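You operate a simulated robot arm through the tools that you are given. There is no shell and no other tool. Be economical: measure what you need, move in short steps, check, and stop when the job is done.

You run a simulated two-armed robot. Do the job below in one go: nothing can be reset, and whatever is moved stays where it is left.

## Task
Take the steel ring on the second shelf from the bottom of the store rack and put it away on the fourth shelf from the bottom of the store rack. Take the blue tray and leave it on the white sheet on the green mat of the assembly bench. Open the oil flap. The order is free.

The check looks at the end state, three seconds after you hand in, the way a careful person would. Anything else that was tipped, shoved, dropped, spilled or broken makes it a failure. Flat cloth is picked up by pressing the open fingertips on it (5 to 10 N) and closing them slowly along it; thin cloth reads only 2 to 8 mm in the jaws.

## Robot
Two 6-joint arms with two-finger parallel grippers on one trunk, on a base that drives. Base frame: it is fixed to the floor where the robot stands at the start and does not move with it; the origin is under the middle of the robot, x ahead of it, y to its left, z up. Lengths are in mm, angles in rad, forces in N, time in s.
The left shoulder is at the start at [-107, 177, 710], the right one opposite. With the tool pointing down near the work surface each hand reaches from about 260 to 720 mm from the robot's upright axis, wherever it stands, measured 20 degrees to its own side. Places, roughly: blue tray (7x11x3 cm) [0, -600, 800]; fourth shelf of the store rack [600, 500, 1300]; oil flap [-1200, -2000, 800]; white sheet [0, -1500, 750]. Payload 1.57 kg a hand.
Tool frame (each hand has its own): the origin (TCP) lies between the finger pads and is the grasp point; the fingertips stand 30 mm ahead of it; z points along the fingers, y is the line along which they close. Largest opening 80 mm; finger width 17, thickness 12; the body of the gripper, 40 by 82 mm, starts 80 mm behind the TCP.
Orientation is that of the tool frame in the base frame, as [roll, pitch, yaw] about the fixed x, y, z axes, in that order (R = Rz(yaw) Ry(pitch) Rx(roll)). With the fingers straight down and closing along the base's y, the tool's x points along the base's -x, its y along +y and its z along -z.

## Interface
- The arms move only by the tool apply_moves. It takes "left_rows", "right_rows" or both (then of equal length, played together; a hand with none holds still); each is a list of rows, each a list of 7 numbers: the gripper command, from -1 (fully open) to 1 (shut), values between in proportion, then the shift along the tool's x, y, z in cm, then the turn, a rotation vector about the tool's x, y, z in degrees. In form: [[fingers, tx, ty, tz, ax, ay, az], ...]. A call has 1 to 12 rows; each row is the pose to reach, as a shift and turn from the pose commanded when the call began, along the tool's axes at that moment. A row lasts 0.2 s, in which the tool goes at most 50 mm and 0.15 rad; a call with a longer step from one row to the next is refused whole, and so is a gripper value outside its range. Where a pose cannot be reached the arm comes as near as it can. A force on the tool above 40 N (or 10 N above the force at the start of the call, whichever is more), or a blocked arm, ends the call early, and 0.2 s more pass. The fingers move at their own pace (about 72 mm/s each) and stop on an object; they squeeze with about 27 N. The grip force told is the motor's: it shows also when the fingers shut on nothing. Time passes only in rows, and 0.2 s behind the last, so rows that repeat a pose let the fingers close. It gives the time, the measured TCP pose, the force on the tool (base axes), the opening and the grip force at its end, in the units of the frame above (readings bear some noise), with the torque about the TCP (base axes, N m) and any sound that the robot's microphone picked up.
- Cameras (640 x 400 px; columns grow to the right, rows downward): "scene" is now at [44.7, -10.1, 1430.4]; the picture's right is [-0.12, -0.99, 0.00], its down [-0.74, 0.09, -0.66] and it looks along [0.66, -0.08, -0.75] (base axes); focal length 214 px, centre (320, 200). "left" rides on the left gripper at [72, 7, -122] in its tool frame; the picture's right is [-0.09, 1.00, 0.00], its down [-0.84, -0.08, -0.54] and it looks along [-0.54, -0.05, 0.84] (tool axes); focal length 238 px, centre (320, 200). "right" rides on the right gripper at [72, -7, -122] in its tool frame; the picture's right is [0.09, 1.00, 0.00], its down [-0.84, 0.08, -0.54] and it looks along [-0.54, 0.05, 0.84] (tool axes); focal length 238 px, centre (320, 200). There is no depth. A picture from a camera that has moved, and an enlarged one, comes with that camera's place and axes in the base frame and with its lens.
- grab_frame(camera): a new picture of that camera. The clock stands still meanwhile.
- raise_lower(by): slides the trunk up (or, below 0, down) by that many mm; the arms and the scene camera ride with it, the base frame stays. It gives what a move gives, with no picture.
- roll_base(legs): drives the robot by 1 to 6 legs, each [ahead, left, turn to the left] in mm, mm and rad, along the robot's own axes; the way and the turn of a leg run together, so that a leg with both is an arc; at most 1500 mm and 3.142 rad a leg. The arms and the cameras ride along, it lands a little off, and it stops where it bumps. It gives what a move gives.
- pan_tilt(pan, tilt): turns the head with the scene camera to pan (to the left, within 2.496 rad either way) and tilt (down, from -0.506 to 1.204), counted from straight ahead of the robot. It gives what a move gives.
- enlarge(camera, box): a new picture of the part [left, top, right, bottom] of that camera's present view, enlarged. The clock stands still meanwhile.
- job_done(): hands the job in; it is judged then, once.

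Work in short steps. Places have to be worked out from the pictures, the camera data and where the tool is seen: move nearer, look again, correct. Check each grasp and each placing, and mend what went wrong. You have 165 turns and 122 pictures in all, those below and enlarged ones among them. Open the grippers and draw the arms clear of the work before you hand the job in, unless the task says otherwise; then end with one line.

The tools are called after "Emit:" as name(argument=value, ...) on one line, values as JSON. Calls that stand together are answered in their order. apply_moves: Moves the arms, as the interface text tells. Its arguments: {"type":"object","properties":{"left_rows":{"type":"array","items":{"type":"array","items":{"type":"number"}}},"right_rows":{"type":"array","items":{"type":"array","items":{"type":"number"}}}},"required":[]} The other tools are called the same way: raise_lower (by) slides the trunk up or down; roll_base (legs) drives the base; pan_tilt (pan, tilt) turns the head that bears the scene camera; grab_frame (camera) takes a picture; enlarge (camera, box) takes an enlarged picture of a part of a camera's view; job_done () hands the job in.

At the start:

```text
t: 0.0
left_eef_pos: [316.6, 148.3, 999.3]
left_ee_rot: [3.141, 0.0, -3.141]
left_force: [-0.2, 0.7, 0.4]
left_torque: [0.0, 0.01, 0.0]
left_grip_width: 80.1
left_grasp_force: 0.1
right_eef_pos: [535.8, -209.1, 1000.3]
right_ee_rot: [3.141, 0.0, -3.141]
right_force: [-0.1, -0.6, -1.1]
right_torque: [0.01, 0.03, 0.02]
right_grip_width: 80.1
right_grasp_force: 0.0
trunk travel left (down, up): [-150.0, 178.0]
robot x, y, heading: [1.0, -0.3, -0.006]
head pan, tilt: [-0.122, 0.845]
```

scene: 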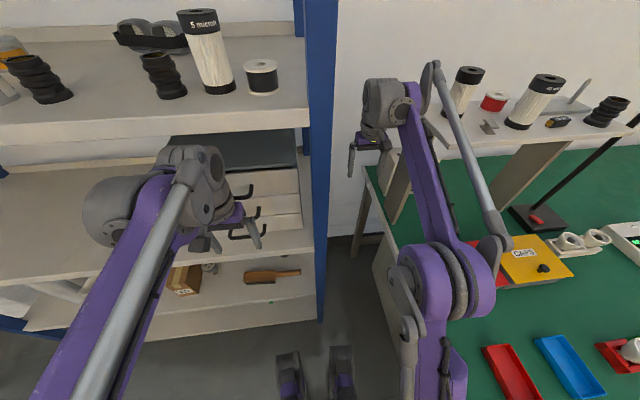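
right: 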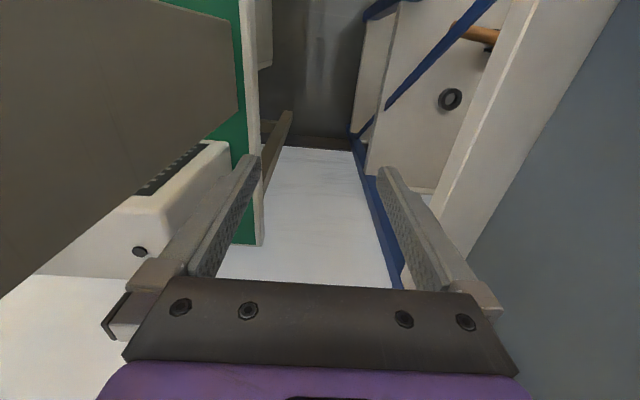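
left: 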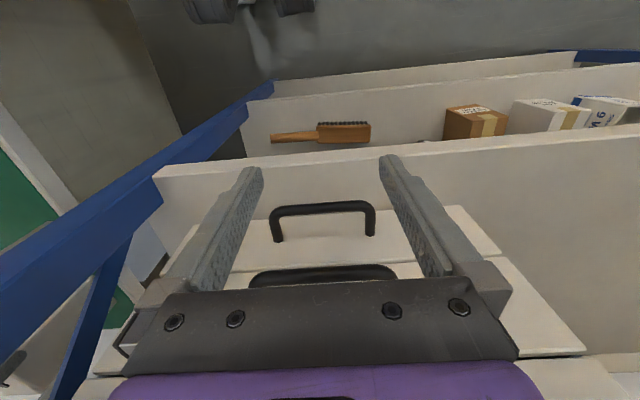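

The left arm is close to the store rack and the bench is on the right. I'll look around with the head first.

Emit:
pan_tilt(pan=0.6, tilt=0.5)

Emit:
grab_frame(camera="scene")

Emit:
pan_tilt(pan=-1.4, tilt=0.7)

Emit:
grab_frame(camera="scene")

Emit:
pan_tilt(pan=-2.3, tilt=0.5)

Emit:
grab_frame(camera="scene")

```text
t: 1.1
left_eef_pos: [317.3, 148.6, 999.8]
left_ee_rot: [3.141, -0.001, -3.141]
left_force: [0.5, -0.7, -0.5]
left_torque: [0.0, -0.03, 0.02]
left_grip_width: 79.9
left_grasp_force: 0.2
right_eef_pos: [536.6, -209.2, 999.9]
right_ee_rot: [-3.14, 0.002, -3.141]
right_force: [0.0, 0.1, 0.2]
right_torque: [0.0, 0.01, -0.03]
right_grip_width: 80.1
right_grasp_force: 0.0
trunk travel left (down, up): [-150.0, 178.0]
robot x, y, heading: [1.1, 1.2, -0.001]
head pan, tilt: [0.6, 0.499]
```

```text
118 pictures are left
camera scene: at [41.9, 50.8, 1459.9], right [0.56, -0.83, 0.0], down [-0.4, -0.27, -0.88], along [0.72, 0.5, -0.48], focal length 214 px, centre (320, 200)
```

scene: 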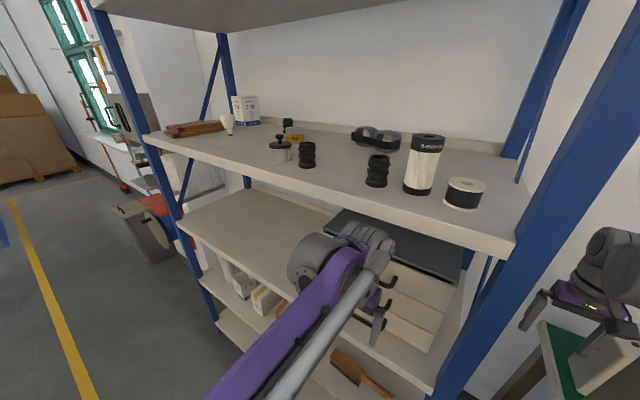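

```text
t: 3.0
left_eef_pos: [316.6, 149.9, 999.8]
left_ee_rot: [3.141, 0.0, 3.141]
left_force: [-0.2, -0.1, 0.2]
left_torque: [-0.03, -0.01, -0.01]
left_grip_width: 80.0
left_grasp_force: 0.0
right_eef_pos: [536.1, -210.5, 1000.0]
right_ee_rot: [3.141, 0.0, -3.141]
right_force: [0.9, 0.1, -0.3]
right_torque: [-0.02, 0.01, -0.01]
right_grip_width: 79.8
right_grasp_force: 0.1
trunk travel left (down, up): [-150.0, 178.0]
robot x, y, heading: [1.9, 2.8, -0.001]
head pan, tilt: [-1.4, 0.7]
```

```text
117 pictures are left
camera scene: at [-18.7, -84.3, 1442.2], right [-0.99, -0.17, 0.0], down [-0.11, 0.63, -0.77], along [0.13, -0.75, -0.64], focal length 214 px, centre (320, 200)
```

scene: 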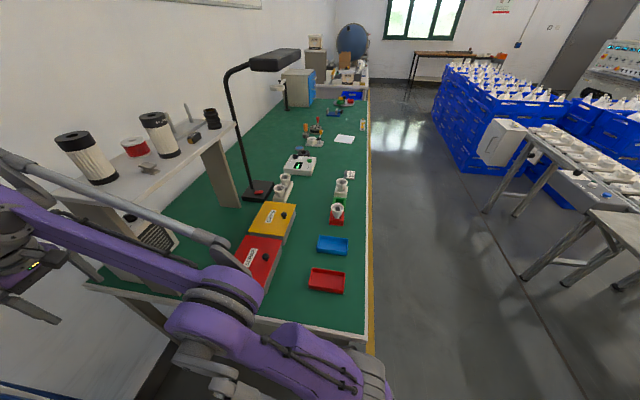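

```text
t: 4.2
left_eef_pos: [315.9, 148.0, 999.4]
left_ee_rot: [-3.141, 0.0, 3.14]
left_force: [0.7, -0.8, -0.1]
left_torque: [0.0, -0.02, -0.01]
left_grip_width: 80.0
left_grasp_force: 0.1
right_eef_pos: [535.9, -209.1, 1000.4]
right_ee_rot: [3.139, 0.001, -3.141]
right_force: [-0.2, -0.1, 0.5]
right_torque: [0.0, 0.0, 0.01]
right_grip_width: 80.2
right_grasp_force: 0.0
trunk travel left (down, up): [-150.0, 178.0]
robot x, y, heading: [-3.3, 0.6, 0.002]
head pan, tilt: [-2.3, 0.499]
```

```text
116 pictures are left
camera scene: at [-93.8, -68.5, 1459.9], right [-0.75, 0.67, 0.0], down [0.32, 0.36, -0.88], along [-0.58, -0.65, -0.48], focal length 214 px, centre (320, 200)
```

scene: 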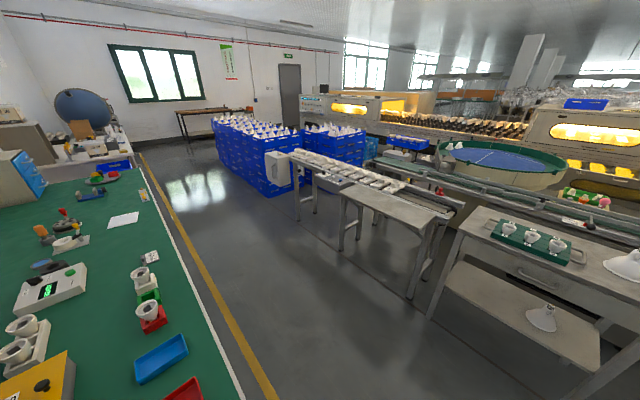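

The bench's near corner is at about (-109,-336), the tray is near (19,-594) and the sheet is near (50,-1600). Next I'll look for the ring.

Emit:
enlarge(camera="right", box=[340, 0, 560, 200])

Emit:
pan_tilt(pan=0.3, tilt=1.1)

Emit:
grab_frame(camera="scene")

```text
2.00 times, centred on (450, 100) of right
camera zoom: at [465.4, -216.4, 1121.7], right [-0.09, 1.0, 0.0], down [0.84, 0.08, 0.54], along [0.54, 0.05, -0.84], focal length 477 px, centre (60, 400)
```

zoom: 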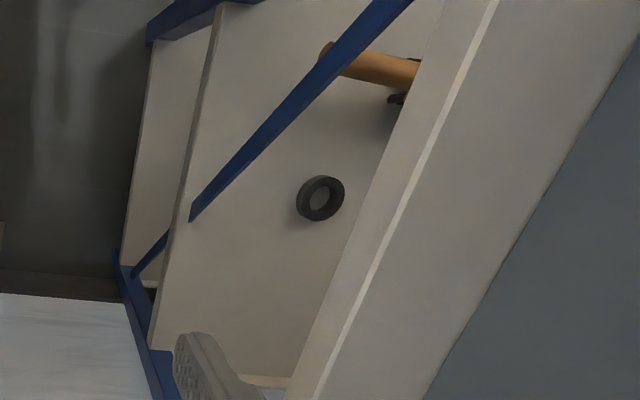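

```text
t: 6.5
left_eef_pos: [316.4, 148.3, 999.5]
left_ee_rot: [-3.139, -0.001, -3.141]
left_force: [0.1, -0.4, 0.3]
left_torque: [-0.02, 0.0, -0.03]
left_grip_width: 80.0
left_grasp_force: 0.1
right_eef_pos: [536.6, -209.3, 1000.2]
right_ee_rot: [3.141, 0.001, 3.14]
right_force: [0.1, -0.1, 0.8]
right_torque: [0.04, -0.03, 0.03]
right_grip_width: 80.2
right_grasp_force: 0.1
trunk travel left (down, up): [-150.0, 178.0]
robot x, y, heading: [6.8, 0.7, -0.001]
head pan, tilt: [0.3, 1.1]
```

```text
114 pictures are left
camera scene: at [27.1, 18.0, 1412.2], right [0.3, -0.96, 0.0], down [-0.85, -0.26, -0.45], along [0.43, 0.13, -0.89], focal length 214 px, centre (320, 200)
```

scene: 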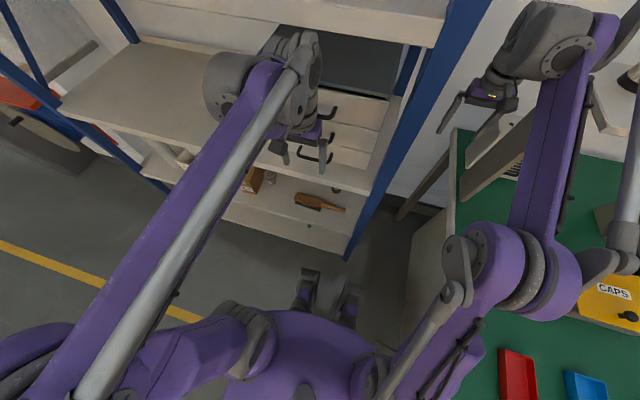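

The ring is on the shelf below, near the rack's right end. I'll back up a bit so I can see the shelf levels, with the arms riding along.

Emit:
roll_base(legs=[[-400, 0, 0]])

Emit:
pan_tilt(pan=0.1, tilt=0.75)

Emit:
grab_frame(camera="scene")

Emit:
grab_frame(camera="left")

Emit:
grab_frame(camera="right")

```text
t: 9.0
left_eef_pos: [-82.5, 148.7, 999.7]
left_ee_rot: [3.141, -0.001, -3.141]
left_force: [-0.3, 0.4, -0.4]
left_torque: [-0.01, 0.01, 0.0]
left_grip_width: 79.9
left_grasp_force: 0.0
right_eef_pos: [136.6, -209.9, 1001.3]
right_ee_rot: [3.141, 0.0, 3.141]
right_force: [-0.3, 0.4, 1.3]
right_torque: [-0.01, -0.02, 0.03]
right_grip_width: 79.7
right_grasp_force: 0.2
trunk travel left (down, up): [-150.0, 178.0]
robot x, y, heading: [-402.2, -0.5, 0.0]
head pan, tilt: [0.3, 1.1]
```

```text
t: 9.9
left_eef_pos: [-82.0, 148.8, 999.9]
left_ee_rot: [-3.141, -0.001, -3.141]
left_force: [-0.1, -0.4, -0.3]
left_torque: [0.01, -0.03, -0.02]
left_grip_width: 80.1
left_grasp_force: 0.1
right_eef_pos: [137.0, -209.3, 1000.7]
right_ee_rot: [-3.141, 0.001, -3.141]
right_force: [0.3, -0.2, 0.0]
right_torque: [0.01, -0.01, -0.01]
right_grip_width: 79.9
right_grasp_force: 0.0
trunk travel left (down, up): [-150.0, 178.0]
robot x, y, heading: [-400.6, 3.3, -0.001]
head pan, tilt: [0.099, 0.75]
```

```text
113 pictures are left
camera scene: at [-350.3, 7.6, 1437.9], right [0.1, -0.99, 0.0], down [-0.68, -0.07, -0.73], along [0.73, 0.07, -0.68], focal length 214 px, centre (320, 200)
```

scene: 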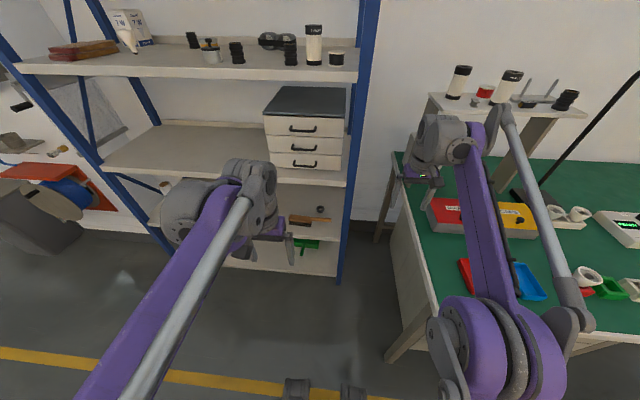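

```text
112 pictures are left
camera left: at [-155.0, 155.2, 1121.2], right [0.09, 1.0, 0.0], down [0.84, -0.08, 0.54], along [0.54, -0.05, -0.84], focal length 238 px, centre (320, 200)
```

left: 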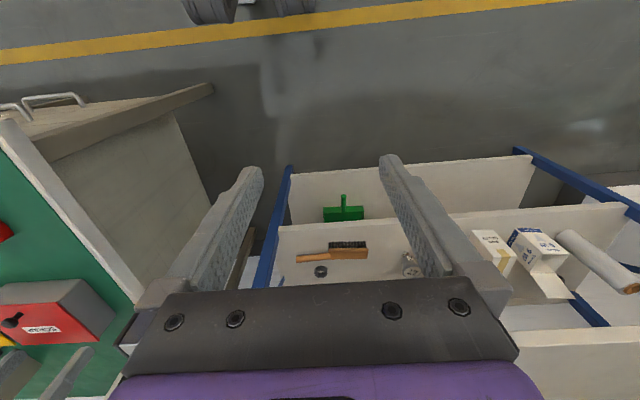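

```text
111 pictures are left
camera right: at [66.0, -216.3, 1121.7], right [-0.09, 1.0, 0.0], down [0.84, 0.08, 0.54], along [0.54, 0.05, -0.84], focal length 238 px, centre (320, 200)
```

right: 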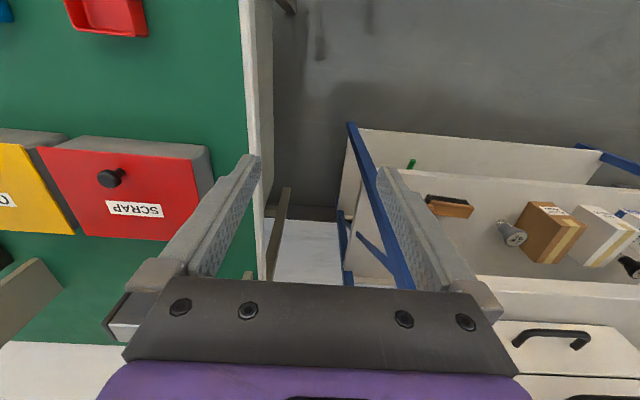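

The ring triangulates to about (540, 95, 525) on shelf 2, and the shelf tops are at roughly 140, 525, 910 and 1295 with the front edge near x=340. I'll lower the trunk, then swing the left hand forward and tilt it so the fingers point forward and down.

Emit:
raise_lower(by=-150)

Emit:
apply_moves(left_rows=[[-1, -2.8, -0.3, 2, 0, -4, 0], [-1, -5.6, -0.6, 4, 0, -8, 0], [-1, -8.4, -0.9, 6, 0, -12, 0], [-1, -11.2, -1.2, 8, 0, -16, 0], [-1, -14, -1.5, 10, 0, -20, 0], [-1, -16.8, -1.8, 12, 0, -24, 0], [-1, -19.6, -2.1, 14, 0, -28, 0], [-1, -22.4, -2.4, 16, 0, -32, 0], [-1, -25.2, -2.7, 18, 0, -36, 0], [-1, -28, -3, 20, 0, -40, 0], [-1, -28, -3, 20, 0, -40, 0]])

Emit:
grab_frame(camera="left")

Emit:
grab_frame(camera="scene")

```text
t: 11.6
left_eef_pos: [-83.4, 148.4, 850.8]
left_ee_rot: [-3.141, -0.001, 3.141]
left_force: [-0.7, -0.3, 0.4]
left_torque: [-0.02, 0.01, -0.01]
left_grip_width: 80.1
left_grasp_force: 0.1
right_eef_pos: [136.7, -209.0, 849.5]
right_ee_rot: [-3.141, 0.0, 3.141]
right_force: [0.6, 0.2, 0.4]
right_torque: [0.0, 0.0, 0.0]
right_grip_width: 80.0
right_grasp_force: 0.0
trunk travel left (down, up): [0.0, 328.0]
robot x, y, heading: [-398.7, -0.7, 0.003]
head pan, tilt: [0.099, 0.75]
```

```text
t: 14.0
left_eef_pos: [197.8, 119.4, 650.4]
left_ee_rot: [-3.141, 0.699, -3.141]
left_force: [-0.5, 0.1, -0.5]
left_torque: [-0.05, 0.01, 0.0]
left_grip_width: 80.1
left_grasp_force: 0.1
right_eef_pos: [136.7, -209.2, 850.5]
right_ee_rot: [3.141, 0.0, 3.141]
right_force: [-0.6, 0.0, 0.0]
right_torque: [-0.02, 0.01, 0.01]
right_grip_width: 79.9
right_grasp_force: 0.0
trunk travel left (down, up): [0.0, 328.0]
robot x, y, heading: [-403.2, -2.7, 0.0]
head pan, tilt: [0.099, 0.75]
```

```text
110 pictures are left
camera left: at [63.8, 125.6, 695.8], right [0.07, 1.0, 0.06], down [0.29, -0.08, 0.95], along [0.95, -0.05, -0.3], focal length 238 px, centre (320, 200)
```

left: 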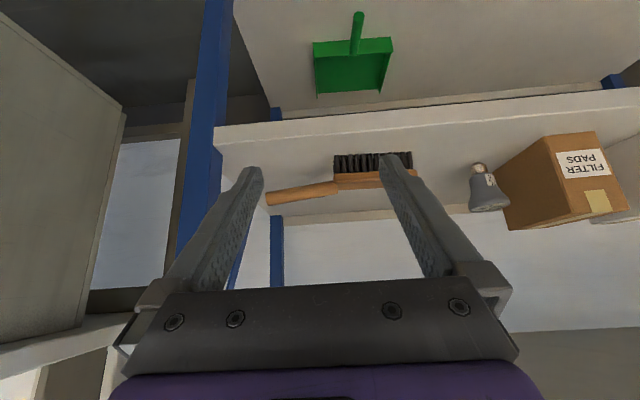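

```text
109 pictures are left
camera scene: at [-308.4, 7.6, 1285.2], right [0.1, -0.99, 0.0], down [-0.68, -0.07, -0.73], along [0.73, 0.07, -0.68], focal length 214 px, centre (320, 200)
```

scene: 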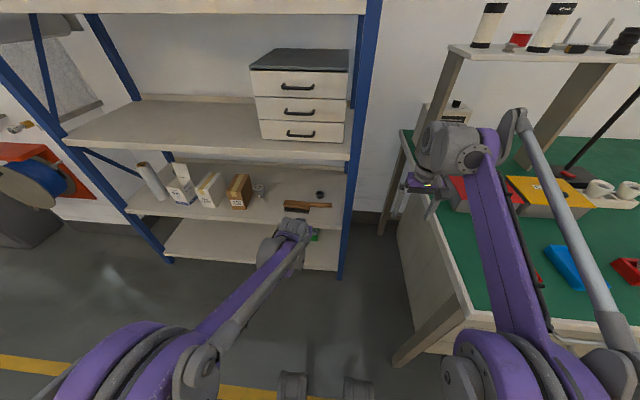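

The brush lies in front of the ring, so I'll zoom in to find where each is exactly.

Emit:
enlarge(camera="scene", box=[260, 160, 380, 235])

Emit:
enlarge(camera="left", box=[240, 130, 440, 230])

```text
5.33 times, centred on (320, 198) of scene
camera zoom: at [-308.4, 7.6, 1285.2], right [0.1, -0.99, 0.0], down [-0.68, -0.07, -0.73], along [0.73, 0.07, -0.68], focal length 1144 px, centre (320, 213)
```

zoom: 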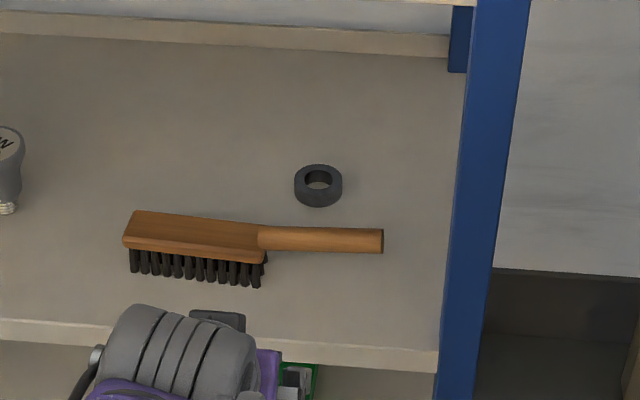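

```text
3.20 times, centred on (340, 180) of left
camera zoom: at [63.8, 125.6, 695.8], right [0.07, 1.0, 0.06], down [0.29, -0.08, 0.95], along [0.95, -0.05, -0.3], focal length 763 px, centre (256, 264)
```

zoom: 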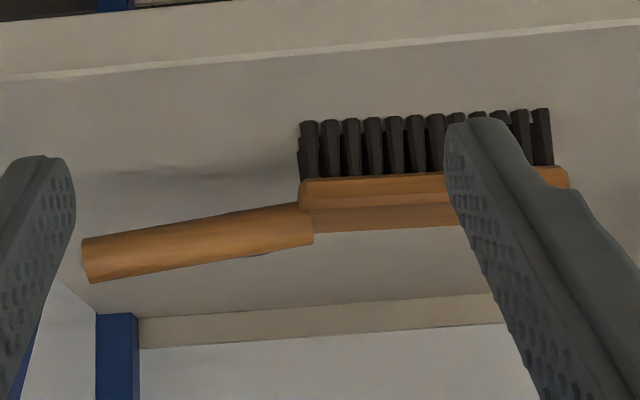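

The ring is about 47 mm across near (537, 91). The brush handle crosses at x≈429 with its top near z≈583. I'll steepen the hand slightly, line it up in y, and drive forward 180 mm with the fingertips passing above brush height.

Emit:
apply_moves(left_rows=[[-1, 0, -1.4, 0, 0, 3, 0], [-1, 0, -2.7, 0, 0, 5, 0], [-1, 0, -2.7, 0, 0, 5, 0]])

Emit:
roll_base(legs=[[180, 0, 0]])

Emit:
grab_frame(camera="left")

Emit:
grab_frame(camera="scene")

```text
t: 14.8
left_eef_pos: [196.7, 92.7, 649.5]
left_ee_rot: [-3.142, 0.612, -3.141]
left_force: [0.0, 0.9, -0.2]
left_torque: [0.01, 0.01, -0.01]
left_grip_width: 79.8
left_grasp_force: 0.0
right_eef_pos: [136.8, -209.9, 849.4]
right_ee_rot: [-3.141, 0.0, 3.142]
right_force: [0.7, -1.0, 0.3]
right_torque: [0.0, -0.01, 0.0]
right_grip_width: 79.8
right_grasp_force: 0.1
trunk travel left (down, up): [0.0, 328.0]
robot x, y, heading: [-401.7, -1.7, -0.001]
head pan, tilt: [0.099, 0.75]
```

```text
t: 16.3
left_eef_pos: [378.6, 92.7, 649.8]
left_ee_rot: [3.141, 0.611, -3.14]
left_force: [-0.7, 0.8, 0.8]
left_torque: [0.02, 0.0, 0.02]
left_grip_width: 79.8
left_grasp_force: 0.0
right_eef_pos: [318.8, -209.6, 849.3]
right_ee_rot: [-3.141, 0.001, -3.14]
right_force: [0.2, 0.2, 0.9]
right_torque: [0.04, 0.0, -0.01]
right_grip_width: 80.1
right_grasp_force: 0.0
trunk travel left (down, up): [0.0, 328.0]
robot x, y, heading: [-219.3, 0.0, -0.001]
head pan, tilt: [0.099, 0.75]
```

```text
106 pictures are left
camera left: at [249.5, 98.1, 708.0], right [0.08, 1.0, 0.05], down [0.38, -0.08, 0.92], along [0.92, -0.05, -0.38], focal length 238 px, centre (320, 200)
```

left: 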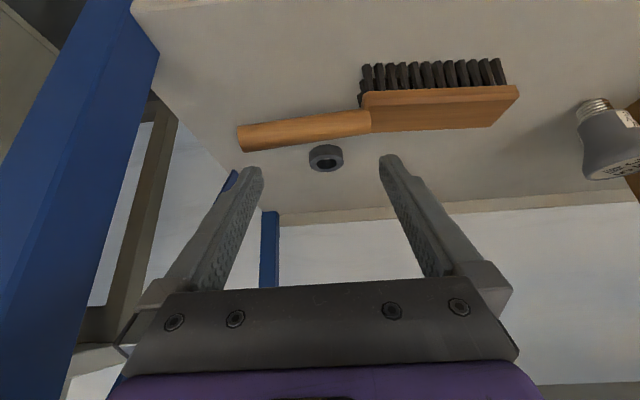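

```text
105 pictures are left
camera scene: at [-126.8, 7.5, 1285.2], right [0.1, -1.0, 0.0], down [-0.68, -0.07, -0.73], along [0.73, 0.07, -0.68], focal length 214 px, centre (320, 200)
```

scene: 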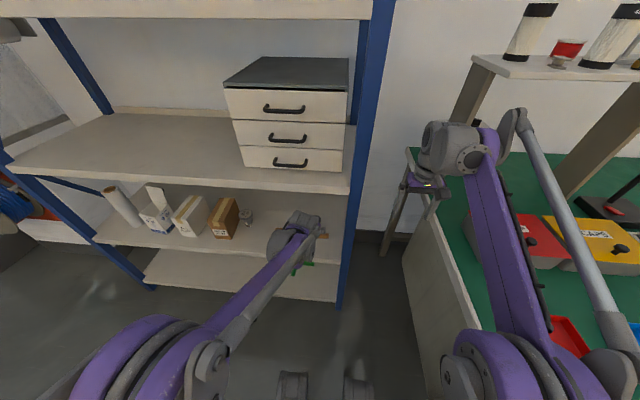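

The ring is now seen at about (529, 94). I'll move the hand in over the brush to x≈470 at z≈635, then look again.

Emit:
apply_moves(left_rows=[[-1, -2.2, 0.05, 2.2, 0, 0, 0], [-1, -4.5, 0.1, 4.4, 0, 0, 0], [-1, -6.7, 0.15, 6.5, 0, 0, 0], [-1, -6.7, 0.15, 6.5, 0, 0, 0]])

Emit:
grab_frame(camera="left")

```text
t: 17.3
left_eef_pos: [470.6, 92.2, 636.0]
left_ee_rot: [-3.141, 0.611, -3.141]
left_force: [0.2, 0.0, -0.8]
left_torque: [-0.02, -0.02, 0.02]
left_grip_width: 80.1
left_grasp_force: 0.1
right_eef_pos: [316.7, -208.9, 850.1]
right_ee_rot: [3.141, 0.0, -3.141]
right_force: [0.0, 0.2, -0.4]
right_torque: [-0.01, -0.02, 0.01]
right_grip_width: 80.0
right_grasp_force: 0.1
trunk travel left (down, up): [0.0, 328.0]
robot x, y, heading: [-217.7, 1.9, 0.003]
head pan, tilt: [0.099, 0.75]
```

```text
104 pictures are left
camera left: at [341.1, 99.3, 693.3], right [0.08, 1.0, 0.05], down [0.37, -0.08, 0.92], along [0.92, -0.05, -0.38], focal length 238 px, centre (320, 200)
```

left: 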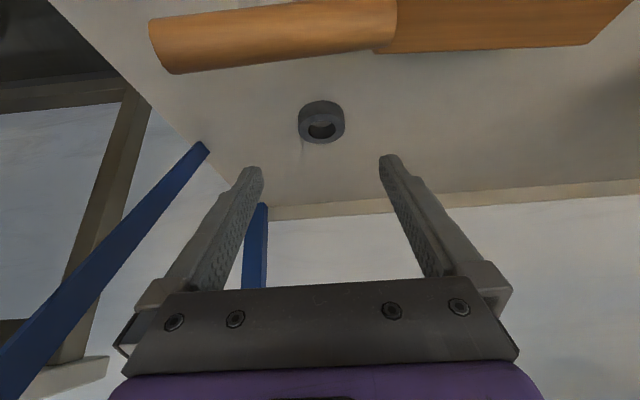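

The ring is confirmed at (529, 94.5) with a diameter of about 45 mm. I'll descend astride it to just above the shelf.

Emit:
apply_moves(left_rows=[[-1, -0.1, 0.1, 2.5, 0, 2, 0], [-1, -0.2, 0.2, 5, 0, 4, 0], [-1, -0.3, 0.2, 7.5, 0, 5, 0], [-1, -0.3, 0.2, 7.5, 0, 5, 0]])

Emit:
grab_frame(camera="left")

```text
t: 18.3
left_eef_pos: [516.2, 95.9, 576.2]
left_ee_rot: [-3.142, 0.523, 3.141]
left_force: [-0.6, -0.5, 0.1]
left_torque: [0.0, 0.01, 0.04]
left_grip_width: 80.3
left_grasp_force: 0.0
right_eef_pos: [318.1, -209.3, 849.2]
right_ee_rot: [-3.141, -0.001, -3.141]
right_force: [0.1, -0.2, 0.3]
right_torque: [0.03, -0.04, 0.01]
right_grip_width: 80.0
right_grasp_force: 0.1
trunk travel left (down, up): [0.0, 328.0]
robot x, y, heading: [-218.0, 2.5, 0.006]
head pan, tilt: [0.099, 0.75]
```

```text
103 pictures are left
camera left: at [392.9, 101.9, 644.3], right [0.08, 1.0, 0.05], down [0.45, -0.08, 0.89], along [0.89, -0.05, -0.46], focal length 238 px, centre (320, 200)
```

left: 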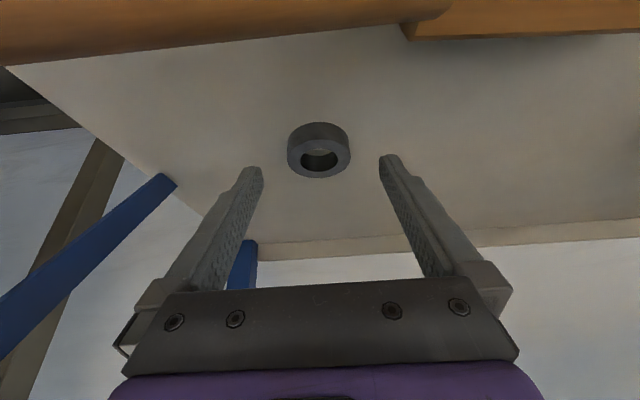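

The ring is still centred between the fingers. I'll lower 17 mm and check the force.

Emit:
apply_moves(left_rows=[[-1, 0.3, 0, 0.5, 0, 0, 0], [-1, 0.6, 0, 1.0, 0, 0, 0], [-1, 0.85, 0, 1.47, 0, 0, 0], [-1, 0.85, 0, 1.47, 0, 0, 0]])

Emit:
grab_frame(camera="left")

```text
t: 19.3
left_eef_pos: [514.7, 95.7, 559.0]
left_ee_rot: [-3.14, 0.524, 3.141]
left_force: [0.6, 0.0, 1.5]
left_torque: [0.0, -0.02, 0.04]
left_grip_width: 80.1
left_grasp_force: 0.1
right_eef_pos: [318.3, -210.5, 849.9]
right_ee_rot: [3.14, -0.001, 3.141]
right_force: [-0.7, -0.2, -0.4]
right_torque: [-0.04, -0.01, 0.02]
right_grip_width: 79.9
right_grasp_force: 0.0
trunk travel left (down, up): [0.0, 328.0]
robot x, y, heading: [-220.1, -1.4, -0.005]
head pan, tilt: [0.099, 0.75]
```

```text
102 pictures are left
camera left: at [392.5, 101.7, 627.7], right [0.08, 1.0, 0.05], down [0.45, -0.08, 0.89], along [0.89, -0.05, -0.46], focal length 238 px, centre (320, 200)
```

left: 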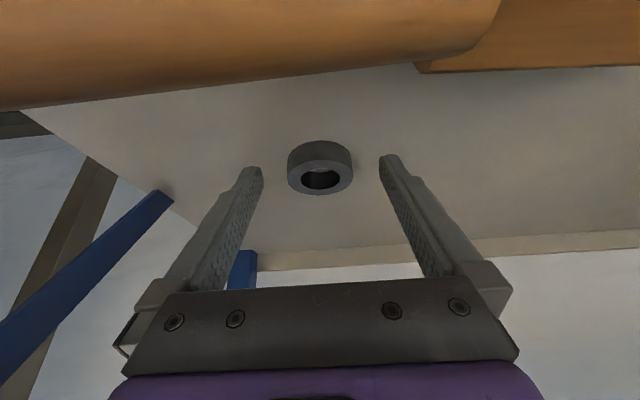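

The tips need to go about 9 mm further forward and a touch lower. Then I'll close.

Emit:
apply_moves(left_rows=[[-1, -0.58, -0.05, 0.8, 0, 0, 0], [-1, -0.58, -0.05, 0.8, 0, 0, 0], [-0.3, -0.58, -0.05, 0.8, 0, 0, 0], [0.2, -0.58, -0.05, 0.8, 0, 0, 0], [1, -0.58, -0.05, 0.8, 0, 0, 0], [1, -0.58, -0.05, 0.8, 0, 0, 0], [1, -0.58, -0.05, 0.8, 0, 0, 0]])

Emit:
grab_frame(camera="left")

```text
t: 20.9
left_eef_pos: [525.0, 94.4, 554.0]
left_ee_rot: [3.142, 0.523, 3.141]
left_force: [0.6, 0.4, 0.3]
left_torque: [-0.01, 0.01, -0.03]
left_grip_width: 47.1
left_grasp_force: 27.4
right_eef_pos: [317.9, -208.9, 849.3]
right_ee_rot: [-3.141, -0.001, -3.141]
right_force: [-0.6, -0.4, 0.2]
right_torque: [0.01, -0.03, 0.01]
right_grip_width: 80.1
right_grasp_force: 0.1
trunk travel left (down, up): [0.0, 328.0]
robot x, y, heading: [-219.1, -5.0, -0.004]
head pan, tilt: [0.099, 0.75]
```

```text
101 pictures are left
camera left: at [401.6, 101.0, 623.7], right [0.08, 1.0, 0.05], down [0.45, -0.08, 0.89], along [0.89, -0.05, -0.46], focal length 238 px, centre (320, 200)
```

left: 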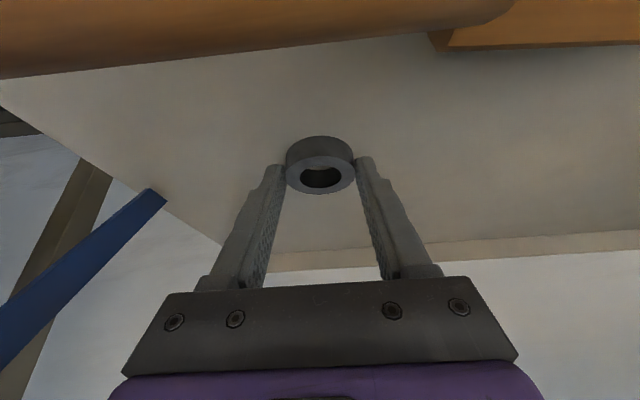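

The grip is holding on the ring (47 mm, 27 N). I'll lift it clear and check.

Emit:
apply_moves(left_rows=[[1, -0.07, 0, -1.12, 0, 0, 0], [1, -0.2, 0, -3.35, 0, 0, 0], [1, -0.4, 0, -6.7, 0, 0, 0], [1, -0.84, 0, -9.45, 0, 0, 0], [1, -0.84, 0, -9.45, 0, 0, 0]])

Emit:
grab_frame(camera="left")

```text
t: 22.1
left_eef_pos: [486.6, 94.5, 635.3]
left_ee_rot: [-3.14, 0.521, -3.141]
left_force: [-0.6, 0.1, -1.5]
left_torque: [-0.02, 0.04, -0.01]
left_grip_width: 46.7
left_grasp_force: 26.5
right_eef_pos: [320.4, -210.0, 848.3]
right_ee_rot: [3.141, -0.004, -3.141]
right_force: [-0.5, 0.2, 0.5]
right_torque: [0.01, -0.04, 0.05]
right_grip_width: 79.7
right_grasp_force: 0.1
trunk travel left (down, up): [0.0, 328.0]
robot x, y, heading: [-217.3, 0.6, -0.003]
head pan, tilt: [0.099, 0.75]
```

```text
100 pictures are left
camera left: at [363.1, 100.6, 704.3], right [0.08, 1.0, 0.04], down [0.46, -0.08, 0.89], along [0.89, -0.05, -0.46], focal length 238 px, centre (320, 200)
```

left: 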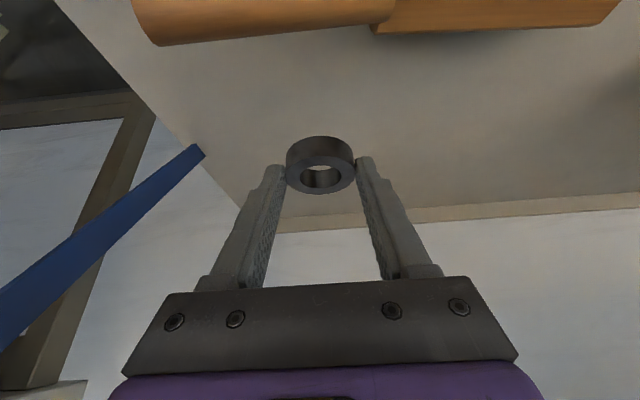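

The ring is held, with its bottom about 20 mm above the brush handle. I'll drive straight back out, go left, and raise the trunk.

Emit:
roll_base(legs=[[-320, 0, 0], [0, 430, 0]])

Emit:
raise_lower(by=328)

Emit:
pan_tilt(pan=0.1, tilt=0.5)

Emit:
grab_frame(camera="scene")

Emit:
grab_frame(camera="left")

```text
t: 28.1
left_eef_pos: [166.8, 524.0, 641.0]
left_ee_rot: [3.141, 0.525, 3.141]
left_force: [-0.1, -0.2, -1.0]
left_torque: [-0.01, 0.01, -0.03]
left_grip_width: 46.9
left_grasp_force: 26.9
right_eef_pos: [-0.3, 218.9, 850.1]
right_ee_rot: [-3.141, 0.001, -3.141]
right_force: [-0.1, 0.3, -0.8]
right_torque: [0.02, 0.02, -0.01]
right_grip_width: 80.1
right_grasp_force: 0.0
trunk travel left (down, up): [0.0, 328.0]
robot x, y, heading: [-537.7, 427.6, 0.002]
head pan, tilt: [0.099, 0.75]
```

```text
t: 31.4
left_eef_pos: [166.9, 524.1, 968.3]
left_ee_rot: [3.141, 0.524, -3.14]
left_force: [0.2, -0.3, -0.6]
left_torque: [0.02, 0.0, -0.02]
left_grip_width: 47.1
left_grasp_force: 26.5
right_eef_pos: [-0.4, 218.1, 1178.2]
right_ee_rot: [-3.14, 0.0, -3.139]
right_force: [-0.4, 0.6, -0.7]
right_torque: [0.01, -0.05, -0.01]
right_grip_width: 80.2
right_grasp_force: 0.1
trunk travel left (down, up): [-328.0, 0.0]
robot x, y, heading: [-537.1, 428.4, 0.001]
head pan, tilt: [0.099, 0.75]
```

```text
t: 32.1
left_eef_pos: [166.7, 523.8, 969.5]
left_ee_rot: [-3.141, 0.523, -3.139]
left_force: [-0.1, -0.3, -1.9]
left_torque: [-0.01, -0.02, -0.01]
left_grip_width: 47.1
left_grasp_force: 26.9
right_eef_pos: [-0.5, 219.2, 1177.6]
right_ee_rot: [3.14, 0.001, -3.139]
right_force: [0.0, -0.1, 0.0]
right_torque: [0.0, -0.01, 0.01]
right_grip_width: 79.8
right_grasp_force: 0.1
trunk travel left (down, up): [-328.0, 0.0]
robot x, y, heading: [-539.1, 428.7, 0.008]
head pan, tilt: [0.099, 0.499]
```

```text
99 pictures are left
camera scene: at [-490.3, 436.1, 1640.2], right [0.1, -0.99, 0.0], down [-0.48, -0.05, -0.88], along [0.87, 0.09, -0.48], focal length 214 px, centre (320, 200)
```

scene: 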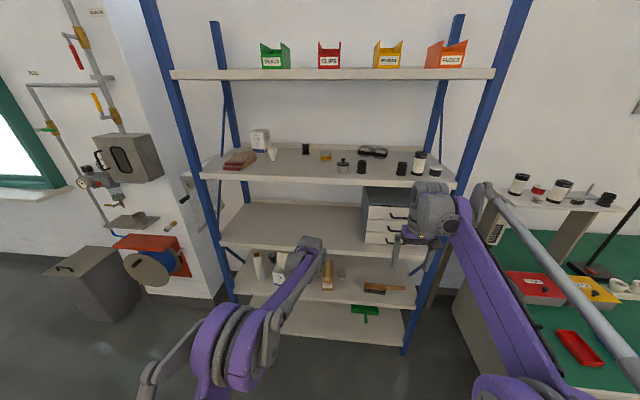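

```text
98 pictures are left
camera left: at [43.7, 529.7, 1037.4], right [0.08, 1.0, 0.05], down [0.45, -0.08, 0.89], along [0.89, -0.05, -0.46], focal length 238 px, centre (320, 200)
```

left: 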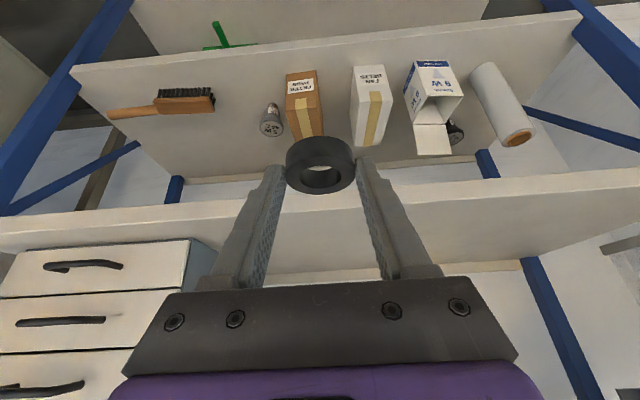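

The ring is held flat, and the clear stretch on shelf 4 is centred near (400, 595). I'll lift the left hand to z≈1350 and pull the right arm in so it doesn't hit the rack when I drive up.

Emit:
apply_moves(left_rows=[[1, 0.2, 0.7, -4.1, 0, 0, 0], [1, 0.4, 1.4, -8.2, 0, 0, 0], [1, 0.6, 2.1, -12.3, 0, 0, 0], [1, 0.8, 2.8, -16.4, 0, 0, 0], [1, 1.0, 3.5, -20.5, 0, 0, 0], [1, 1.2, 4.2, -24.6, 0, 0, 0], [1, 1.4, 4.9, -28.7, 0, 0, 0], [1, 1.6, 5.6, -32.8, 0, 0, 0], [1, 1.8, 6.3, -36.9, 0, 0, 0], [1, 2.0, 7.0, -41.0, 0, 0, 0], [1, 2.2, 7.6, -45.2, 0, 0, 0], [1, 2.2, 7.6, -45.2, 0, 0, 0]], right_rows=[[-1, 2.5, -0.3, 0.5, 0, 0, 0], [-1, 5, -0.6, 1, 0, 0, 0], [-1, 7.5, -0.9, 1.5, 0, 0, 0], [-1, 10, -1.2, 2, 0, 0, 0], [-1, 12.5, -1.5, 2.5, 0, 0, 0], [-1, 15, -1.8, 3, 0, 0, 0], [-1, 17.5, -2.1, 3.5, 0, 0, 0], [-1, 20, -2.4, 4, 0, 0, 0], [-1, 22.5, -2.7, 4.5, 0, 0, 0], [-1, 25, -3, 5, 0, 0, 0], [-1, 27, -3, 5, 0, 0, 0], [-1, 27, -3, 5, 0, 0, 0]])

Emit:
grab_frame(camera="scene")

Emit:
grab_frame(camera="left")

```text
t: 34.7
left_eef_pos: [-77.8, 600.4, 1348.8]
left_ee_rot: [3.141, 0.524, -3.14]
left_force: [0.5, 0.3, -0.3]
left_torque: [0.01, 0.02, 0.01]
left_grip_width: 46.8
left_grasp_force: 27.2
right_eef_pos: [-268.7, 189.3, 1127.6]
right_ee_rot: [-3.141, -0.001, -3.14]
right_force: [-0.3, 0.0, 0.1]
right_torque: [0.02, -0.02, 0.01]
right_grip_width: 80.0
right_grasp_force: 0.1
trunk travel left (down, up): [-328.0, 0.0]
robot x, y, heading: [-536.3, 427.6, -0.004]
head pan, tilt: [0.099, 0.499]
```

```text
97 pictures are left
camera scene: at [-489.3, 436.0, 1640.2], right [0.1, -0.99, 0.0], down [-0.48, -0.05, -0.88], along [0.87, 0.09, -0.48], focal length 214 px, centre (320, 200)
```

scene: 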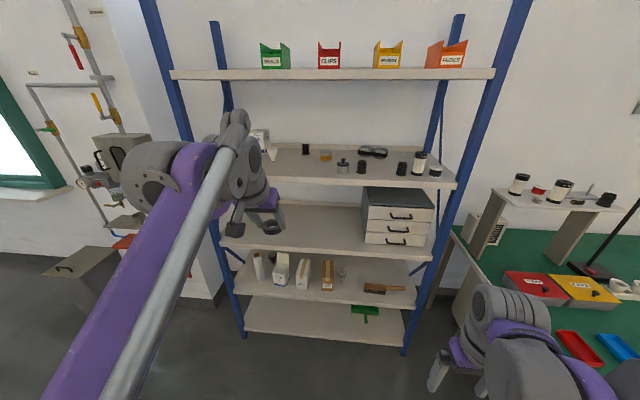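

```text
96 pictures are left
camera left: at [-201.4, 605.9, 1417.9], right [0.08, 1.0, 0.05], down [0.45, -0.08, 0.89], along [0.89, -0.05, -0.46], focal length 238 px, centre (320, 200)
```

left: 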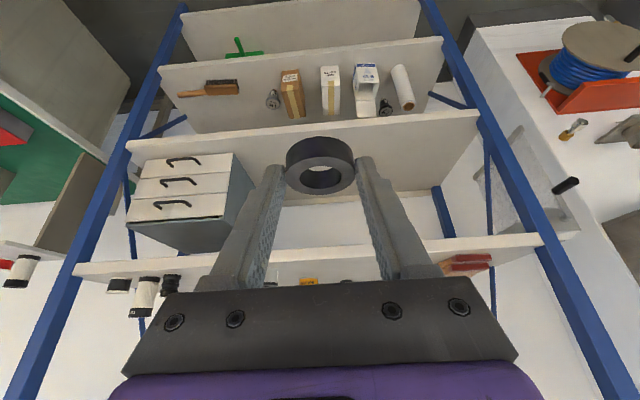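

Nothing is in the way. I'll drive 380 mm forward, which leaves the ring just short of the shelf edge, and check the height.

Emit:
roll_base(legs=[[380, 0, 0]])

Emit:
grab_frame(camera="left")

Emit:
grab_frame(camera="scene")

```text
t: 37.1
left_eef_pos: [300.2, 597.4, 1347.6]
left_ee_rot: [3.141, 0.522, 3.137]
left_force: [-0.1, -0.6, -1.3]
left_torque: [-0.02, 0.04, 0.01]
left_grip_width: 46.9
left_grasp_force: 27.5
right_eef_pos: [107.5, 188.0, 1128.1]
right_ee_rot: [3.141, 0.0, 3.138]
right_force: [-0.1, -0.8, 0.6]
right_torque: [0.0, 0.03, -0.02]
right_grip_width: 79.8
right_grasp_force: 0.1
trunk travel left (down, up): [-328.0, 0.0]
robot x, y, heading: [-158.9, 427.6, -0.005]
head pan, tilt: [0.099, 0.499]
```

```text
95 pictures are left
camera left: at [176.7, 604.2, 1417.5], right [0.08, 1.0, 0.05], down [0.45, -0.08, 0.89], along [0.89, -0.05, -0.46], focal length 238 px, centre (320, 200)
```

left: 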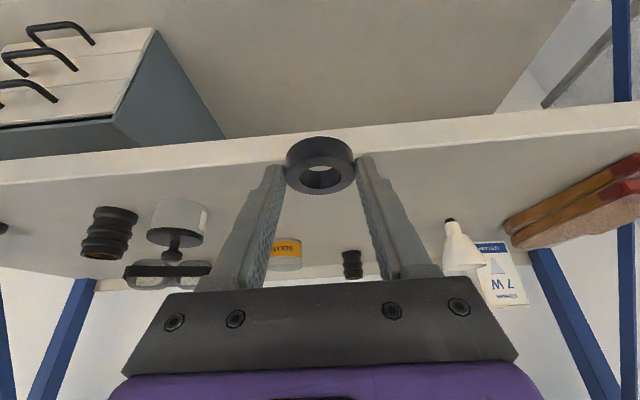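

```text
94 pictures are left
camera scene: at [-112.3, 435.7, 1640.1], right [0.1, -1.0, 0.0], down [-0.48, -0.05, -0.88], along [0.87, 0.08, -0.48], focal length 214 px, centre (320, 200)
```

scene: 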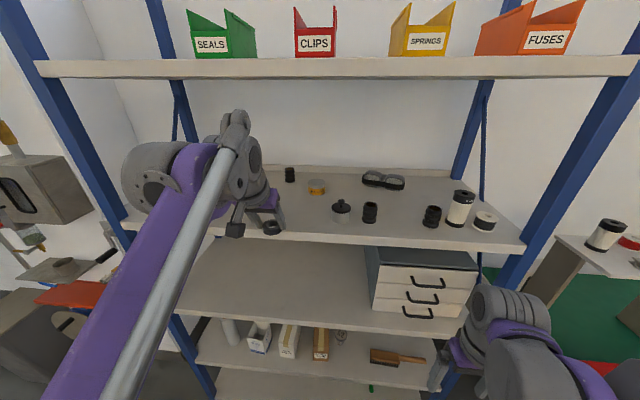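

The shelf top is at about 1290–1295 and the ring's bottom at about 1315. I'll move in another 95 mm.

Emit:
roll_base(legs=[[100, 0, 0]])

Emit:
grab_frame(camera="left")

```text
t: 38.3
left_eef_pos: [397.9, 597.3, 1348.3]
left_ee_rot: [-3.141, 0.524, 3.138]
left_force: [-0.2, 0.1, -0.9]
left_torque: [0.0, 0.06, 0.01]
left_grip_width: 47.1
left_grasp_force: 27.1
right_eef_pos: [205.4, 188.0, 1128.0]
right_ee_rot: [3.141, 0.001, 3.136]
right_force: [-0.7, -0.2, 0.2]
right_torque: [0.03, 0.03, 0.0]
right_grip_width: 79.7
right_grasp_force: 0.0
trunk travel left (down, up): [-328.0, 0.0]
robot x, y, heading: [-56.0, 427.0, -0.004]
head pan, tilt: [0.099, 0.499]
```

```text
93 pictures are left
camera left: at [274.5, 603.8, 1417.3], right [0.08, 1.0, 0.05], down [0.45, -0.08, 0.89], along [0.89, -0.05, -0.46], focal length 238 px, centre (320, 200)
```

left: 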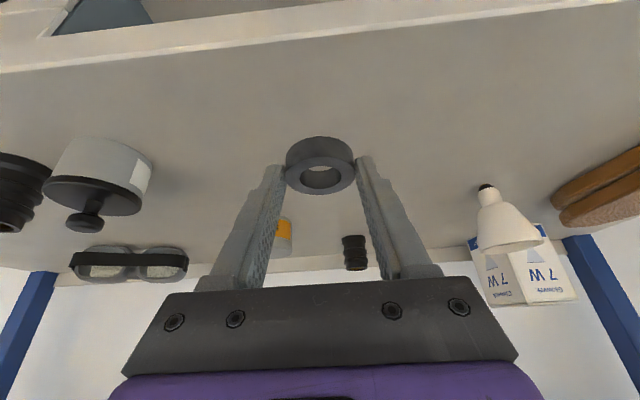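

The spot is clear, so I'll lower in small steps towards contact.

Emit:
apply_moves(left_rows=[[1, 0.4, 0, 0.69, 0, 0, 0], [1, 0.8, 0, 1.39, 0, 0, 0], [1, 0.95, 0, 1.65, 0, 0, 0], [1, 0.95, 0, 1.65, 0, 0, 0]])

Emit:
grab_frame(camera="left")

```text
t: 39.3
left_eef_pos: [398.6, 596.9, 1329.2]
left_ee_rot: [-3.141, 0.525, 3.138]
left_force: [-0.1, -0.3, -0.7]
left_torque: [0.0, 0.02, 0.0]
left_grip_width: 46.9
left_grasp_force: 27.6
right_eef_pos: [207.3, 186.8, 1127.5]
right_ee_rot: [-3.141, -0.002, 3.139]
right_force: [0.2, -0.9, 0.4]
right_torque: [0.01, 0.01, 0.02]
right_grip_width: 80.1
right_grasp_force: 0.1
trunk travel left (down, up): [-328.0, 0.0]
robot x, y, heading: [-58.9, 427.1, -0.006]
head pan, tilt: [0.099, 0.499]
```

```text
92 pictures are left
camera left: at [275.4, 603.9, 1398.7], right [0.08, 1.0, 0.05], down [0.45, -0.08, 0.89], along [0.89, -0.05, -0.46], focal length 238 px, centre (320, 200)
```

left: 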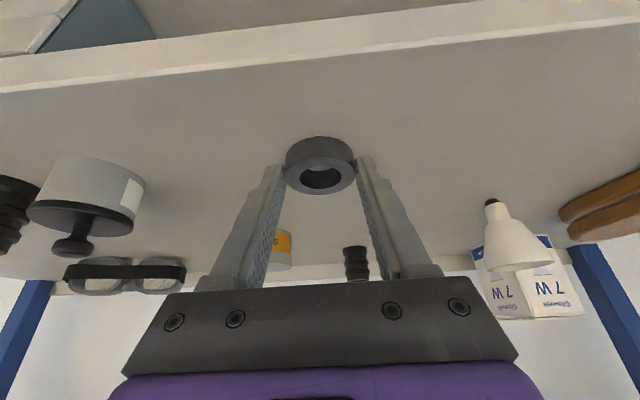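

No contact yet, so I'll go down in 2–3 mm steps.

Emit:
apply_moves(left_rows=[[1, 0.1, 0, 0.17, 0, 0, 0], [1, 0.15, 0, 0.26, 0, 0, 0], [1, 0.2, 0, 0.35, 0, 0, 0], [1, 0.2, 0, 0.35, 0, 0, 0]])

```text
t: 40.3
left_eef_pos: [399.7, 597.9, 1325.3]
left_ee_rot: [3.141, 0.523, 3.138]
left_force: [0.3, 1.0, -1.2]
left_torque: [0.03, 0.04, 0.02]
left_grip_width: 47.1
left_grasp_force: 27.1
right_eef_pos: [206.7, 187.6, 1128.6]
right_ee_rot: [3.141, 0.0, 3.138]
right_force: [0.1, 0.8, -0.2]
right_torque: [0.0, -0.03, 0.02]
right_grip_width: 80.0
right_grasp_force: 0.0
trunk travel left (down, up): [-328.0, 0.0]
robot x, y, heading: [-61.1, 424.8, -0.003]
head pan, tilt: [0.099, 0.499]
```

Emit:
apply_moves(left_rows=[[1, 0.1, 0, 0.17, 0, 0, 0], [1, 0.15, 0, 0.26, 0, 0, 0], [1, 0.2, 0, 0.35, 0, 0, 0], [1, 0.2, 0, 0.35, 0, 0, 0]])

Emit:
grab_frame(camera="left")

```text
t: 41.3
left_eef_pos: [399.5, 597.8, 1322.2]
left_ee_rot: [3.141, 0.525, 3.138]
left_force: [4.0, 2.2, 19.5]
left_torque: [0.06, -0.49, 0.03]
left_grip_width: 47.3
left_grasp_force: 27.0
right_eef_pos: [204.7, 187.0, 1127.2]
right_ee_rot: [3.141, 0.001, 3.138]
right_force: [0.9, 0.4, 0.7]
right_torque: [0.02, 0.01, 0.02]
right_grip_width: 80.0
right_grasp_force: 0.0
trunk travel left (down, up): [-328.0, 0.0]
robot x, y, heading: [-59.6, 425.7, -0.009]
head pan, tilt: [0.099, 0.499]
```

```text
91 pictures are left
camera left: at [275.0, 603.8, 1391.0], right [0.08, 1.0, 0.05], down [0.45, -0.08, 0.89], along [0.89, -0.05, -0.46], focal length 238 px, centre (320, 200)
```

left: 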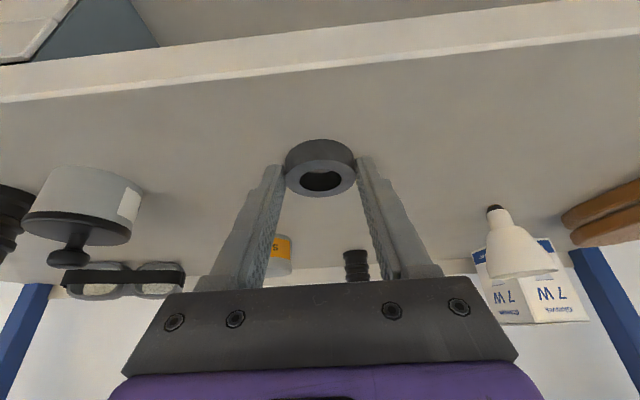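

The ring is in contact with 19 N upward. I'll ease off about 1 mm, open the fingers, then lift out along the tool axis.

Emit:
apply_moves(left_rows=[[1, -0.05, 0, -0.09, 0, 0, 0], [0.1, -0.05, 0, -0.09, 0, 0, 0], [-0.2, -0.05, 0, -0.09, 0, 0, 0], [-0.6, -0.05, 0, -0.09, 0, 0, 0], [-1, -0.05, 0, -0.09, 0, 0, 0], [-1, -0.05, 0, -0.09, 0, 0, 0], [-1, -0.05, 0, -0.09, 0, 0, 0], [-1, -0.1, 0, -2, 0, 0, 0], [-1, -0.1, 0, -5, 0, 0, 0], [-1, -0.1, 0, -5, 0, 0, 0]])

Emit:
grab_frame(camera="left")

```text
t: 43.5
left_eef_pos: [375.1, 597.6, 1365.2]
left_ee_rot: [3.141, 0.524, 3.137]
left_force: [-0.6, 0.2, -0.5]
left_torque: [-0.01, -0.02, 0.03]
left_grip_width: 79.9
left_grasp_force: 0.0
right_eef_pos: [206.3, 186.0, 1127.5]
right_ee_rot: [3.141, -0.002, 3.139]
right_force: [0.1, -0.2, 0.5]
right_torque: [-0.02, -0.01, -0.01]
right_grip_width: 80.0
right_grasp_force: 0.1
trunk travel left (down, up): [-328.0, 0.0]
robot x, y, heading: [-60.3, 424.2, -0.003]
head pan, tilt: [0.099, 0.499]
```

```text
90 pictures are left
camera left: at [251.7, 604.3, 1434.6], right [0.08, 1.0, 0.05], down [0.45, -0.08, 0.89], along [0.89, -0.05, -0.46], focal length 238 px, centre (320, 200)
```

left: 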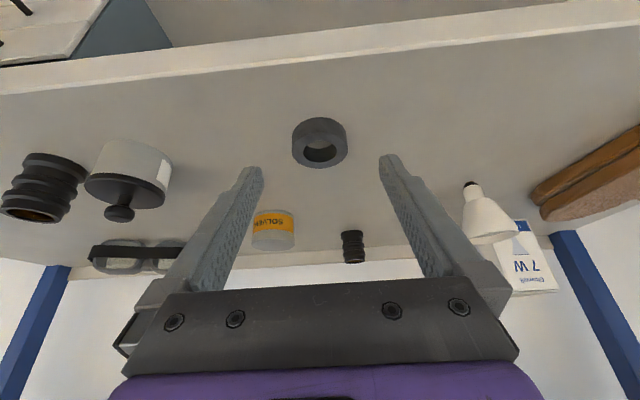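

The ring is standing on shelf 4 near (407, 598) and released. I'll back off and drive along the aisle to the tray, keeping both hands high.

Emit:
roll_base(legs=[[-460, 0, 0], [0, -870, 0]])

Emit:
pan_tilt(pan=-0.3, tilt=0.8)

Emit:
grab_frame(camera="scene")

Emit:
grab_frame(camera="right")

```text
t: 53.9
left_eef_pos: [-87.4, -274.9, 1364.8]
left_ee_rot: [-3.141, 0.524, 3.14]
left_force: [-0.5, 0.0, -0.8]
left_torque: [0.01, -0.03, -0.01]
left_grip_width: 80.1
left_grasp_force: 0.0
right_eef_pos: [-255.2, -685.5, 1127.4]
right_ee_rot: [-3.14, 0.0, 3.14]
right_force: [-0.4, 0.3, -0.6]
right_torque: [-0.01, -0.03, 0.02]
right_grip_width: 79.8
right_grasp_force: 0.0
trunk travel left (down, up): [-328.0, 0.0]
robot x, y, heading: [-522.9, -443.1, -0.005]
head pan, tilt: [0.099, 0.499]
```

```text
t: 54.8
left_eef_pos: [-87.7, -275.2, 1365.0]
left_ee_rot: [3.141, 0.524, 3.14]
left_force: [0.0, -0.5, -0.6]
left_torque: [0.02, -0.03, -0.01]
left_grip_width: 80.1
left_grasp_force: 0.1
right_eef_pos: [-255.2, -685.0, 1128.0]
right_ee_rot: [3.141, 0.001, 3.14]
right_force: [-0.2, -0.2, 0.1]
right_torque: [-0.01, -0.02, 0.04]
right_grip_width: 80.0
right_grasp_force: 0.1
trunk travel left (down, up): [-328.0, 0.0]
robot x, y, heading: [-522.9, -445.7, -0.004]
head pan, tilt: [-0.3, 0.799]
```

```text
89 pictures are left
camera scene: at [-488.4, -470.4, 1614.3], right [-0.3, -0.95, 0.0], down [-0.68, 0.21, -0.7], along [0.67, -0.21, -0.72], focal length 214 px, centre (320, 200)
```

scene: 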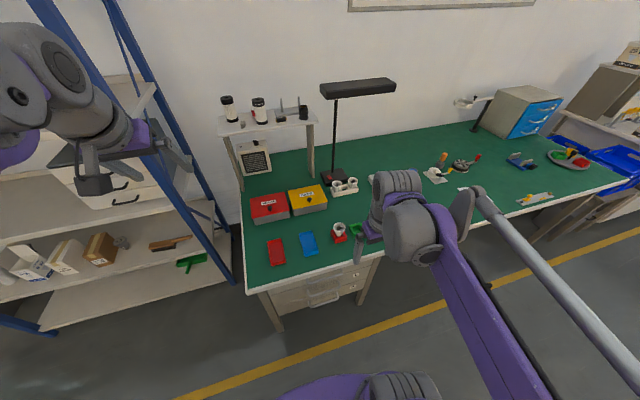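

```text
88 pictures are left
camera right: at [-326.0, -692.1, 1249.6], right [-0.09, 1.0, 0.0], down [0.84, 0.08, 0.54], along [0.54, 0.05, -0.84], focal length 238 px, centre (320, 200)
```

right: 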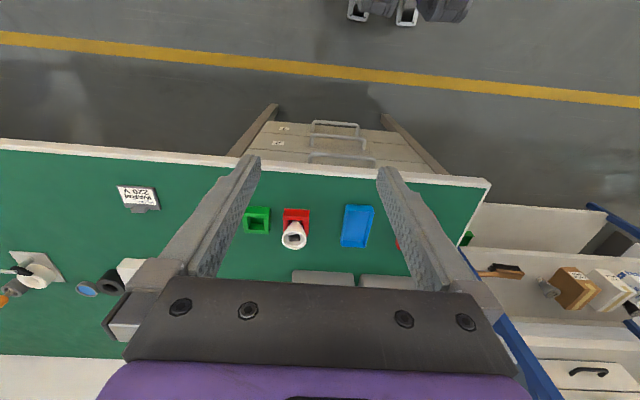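

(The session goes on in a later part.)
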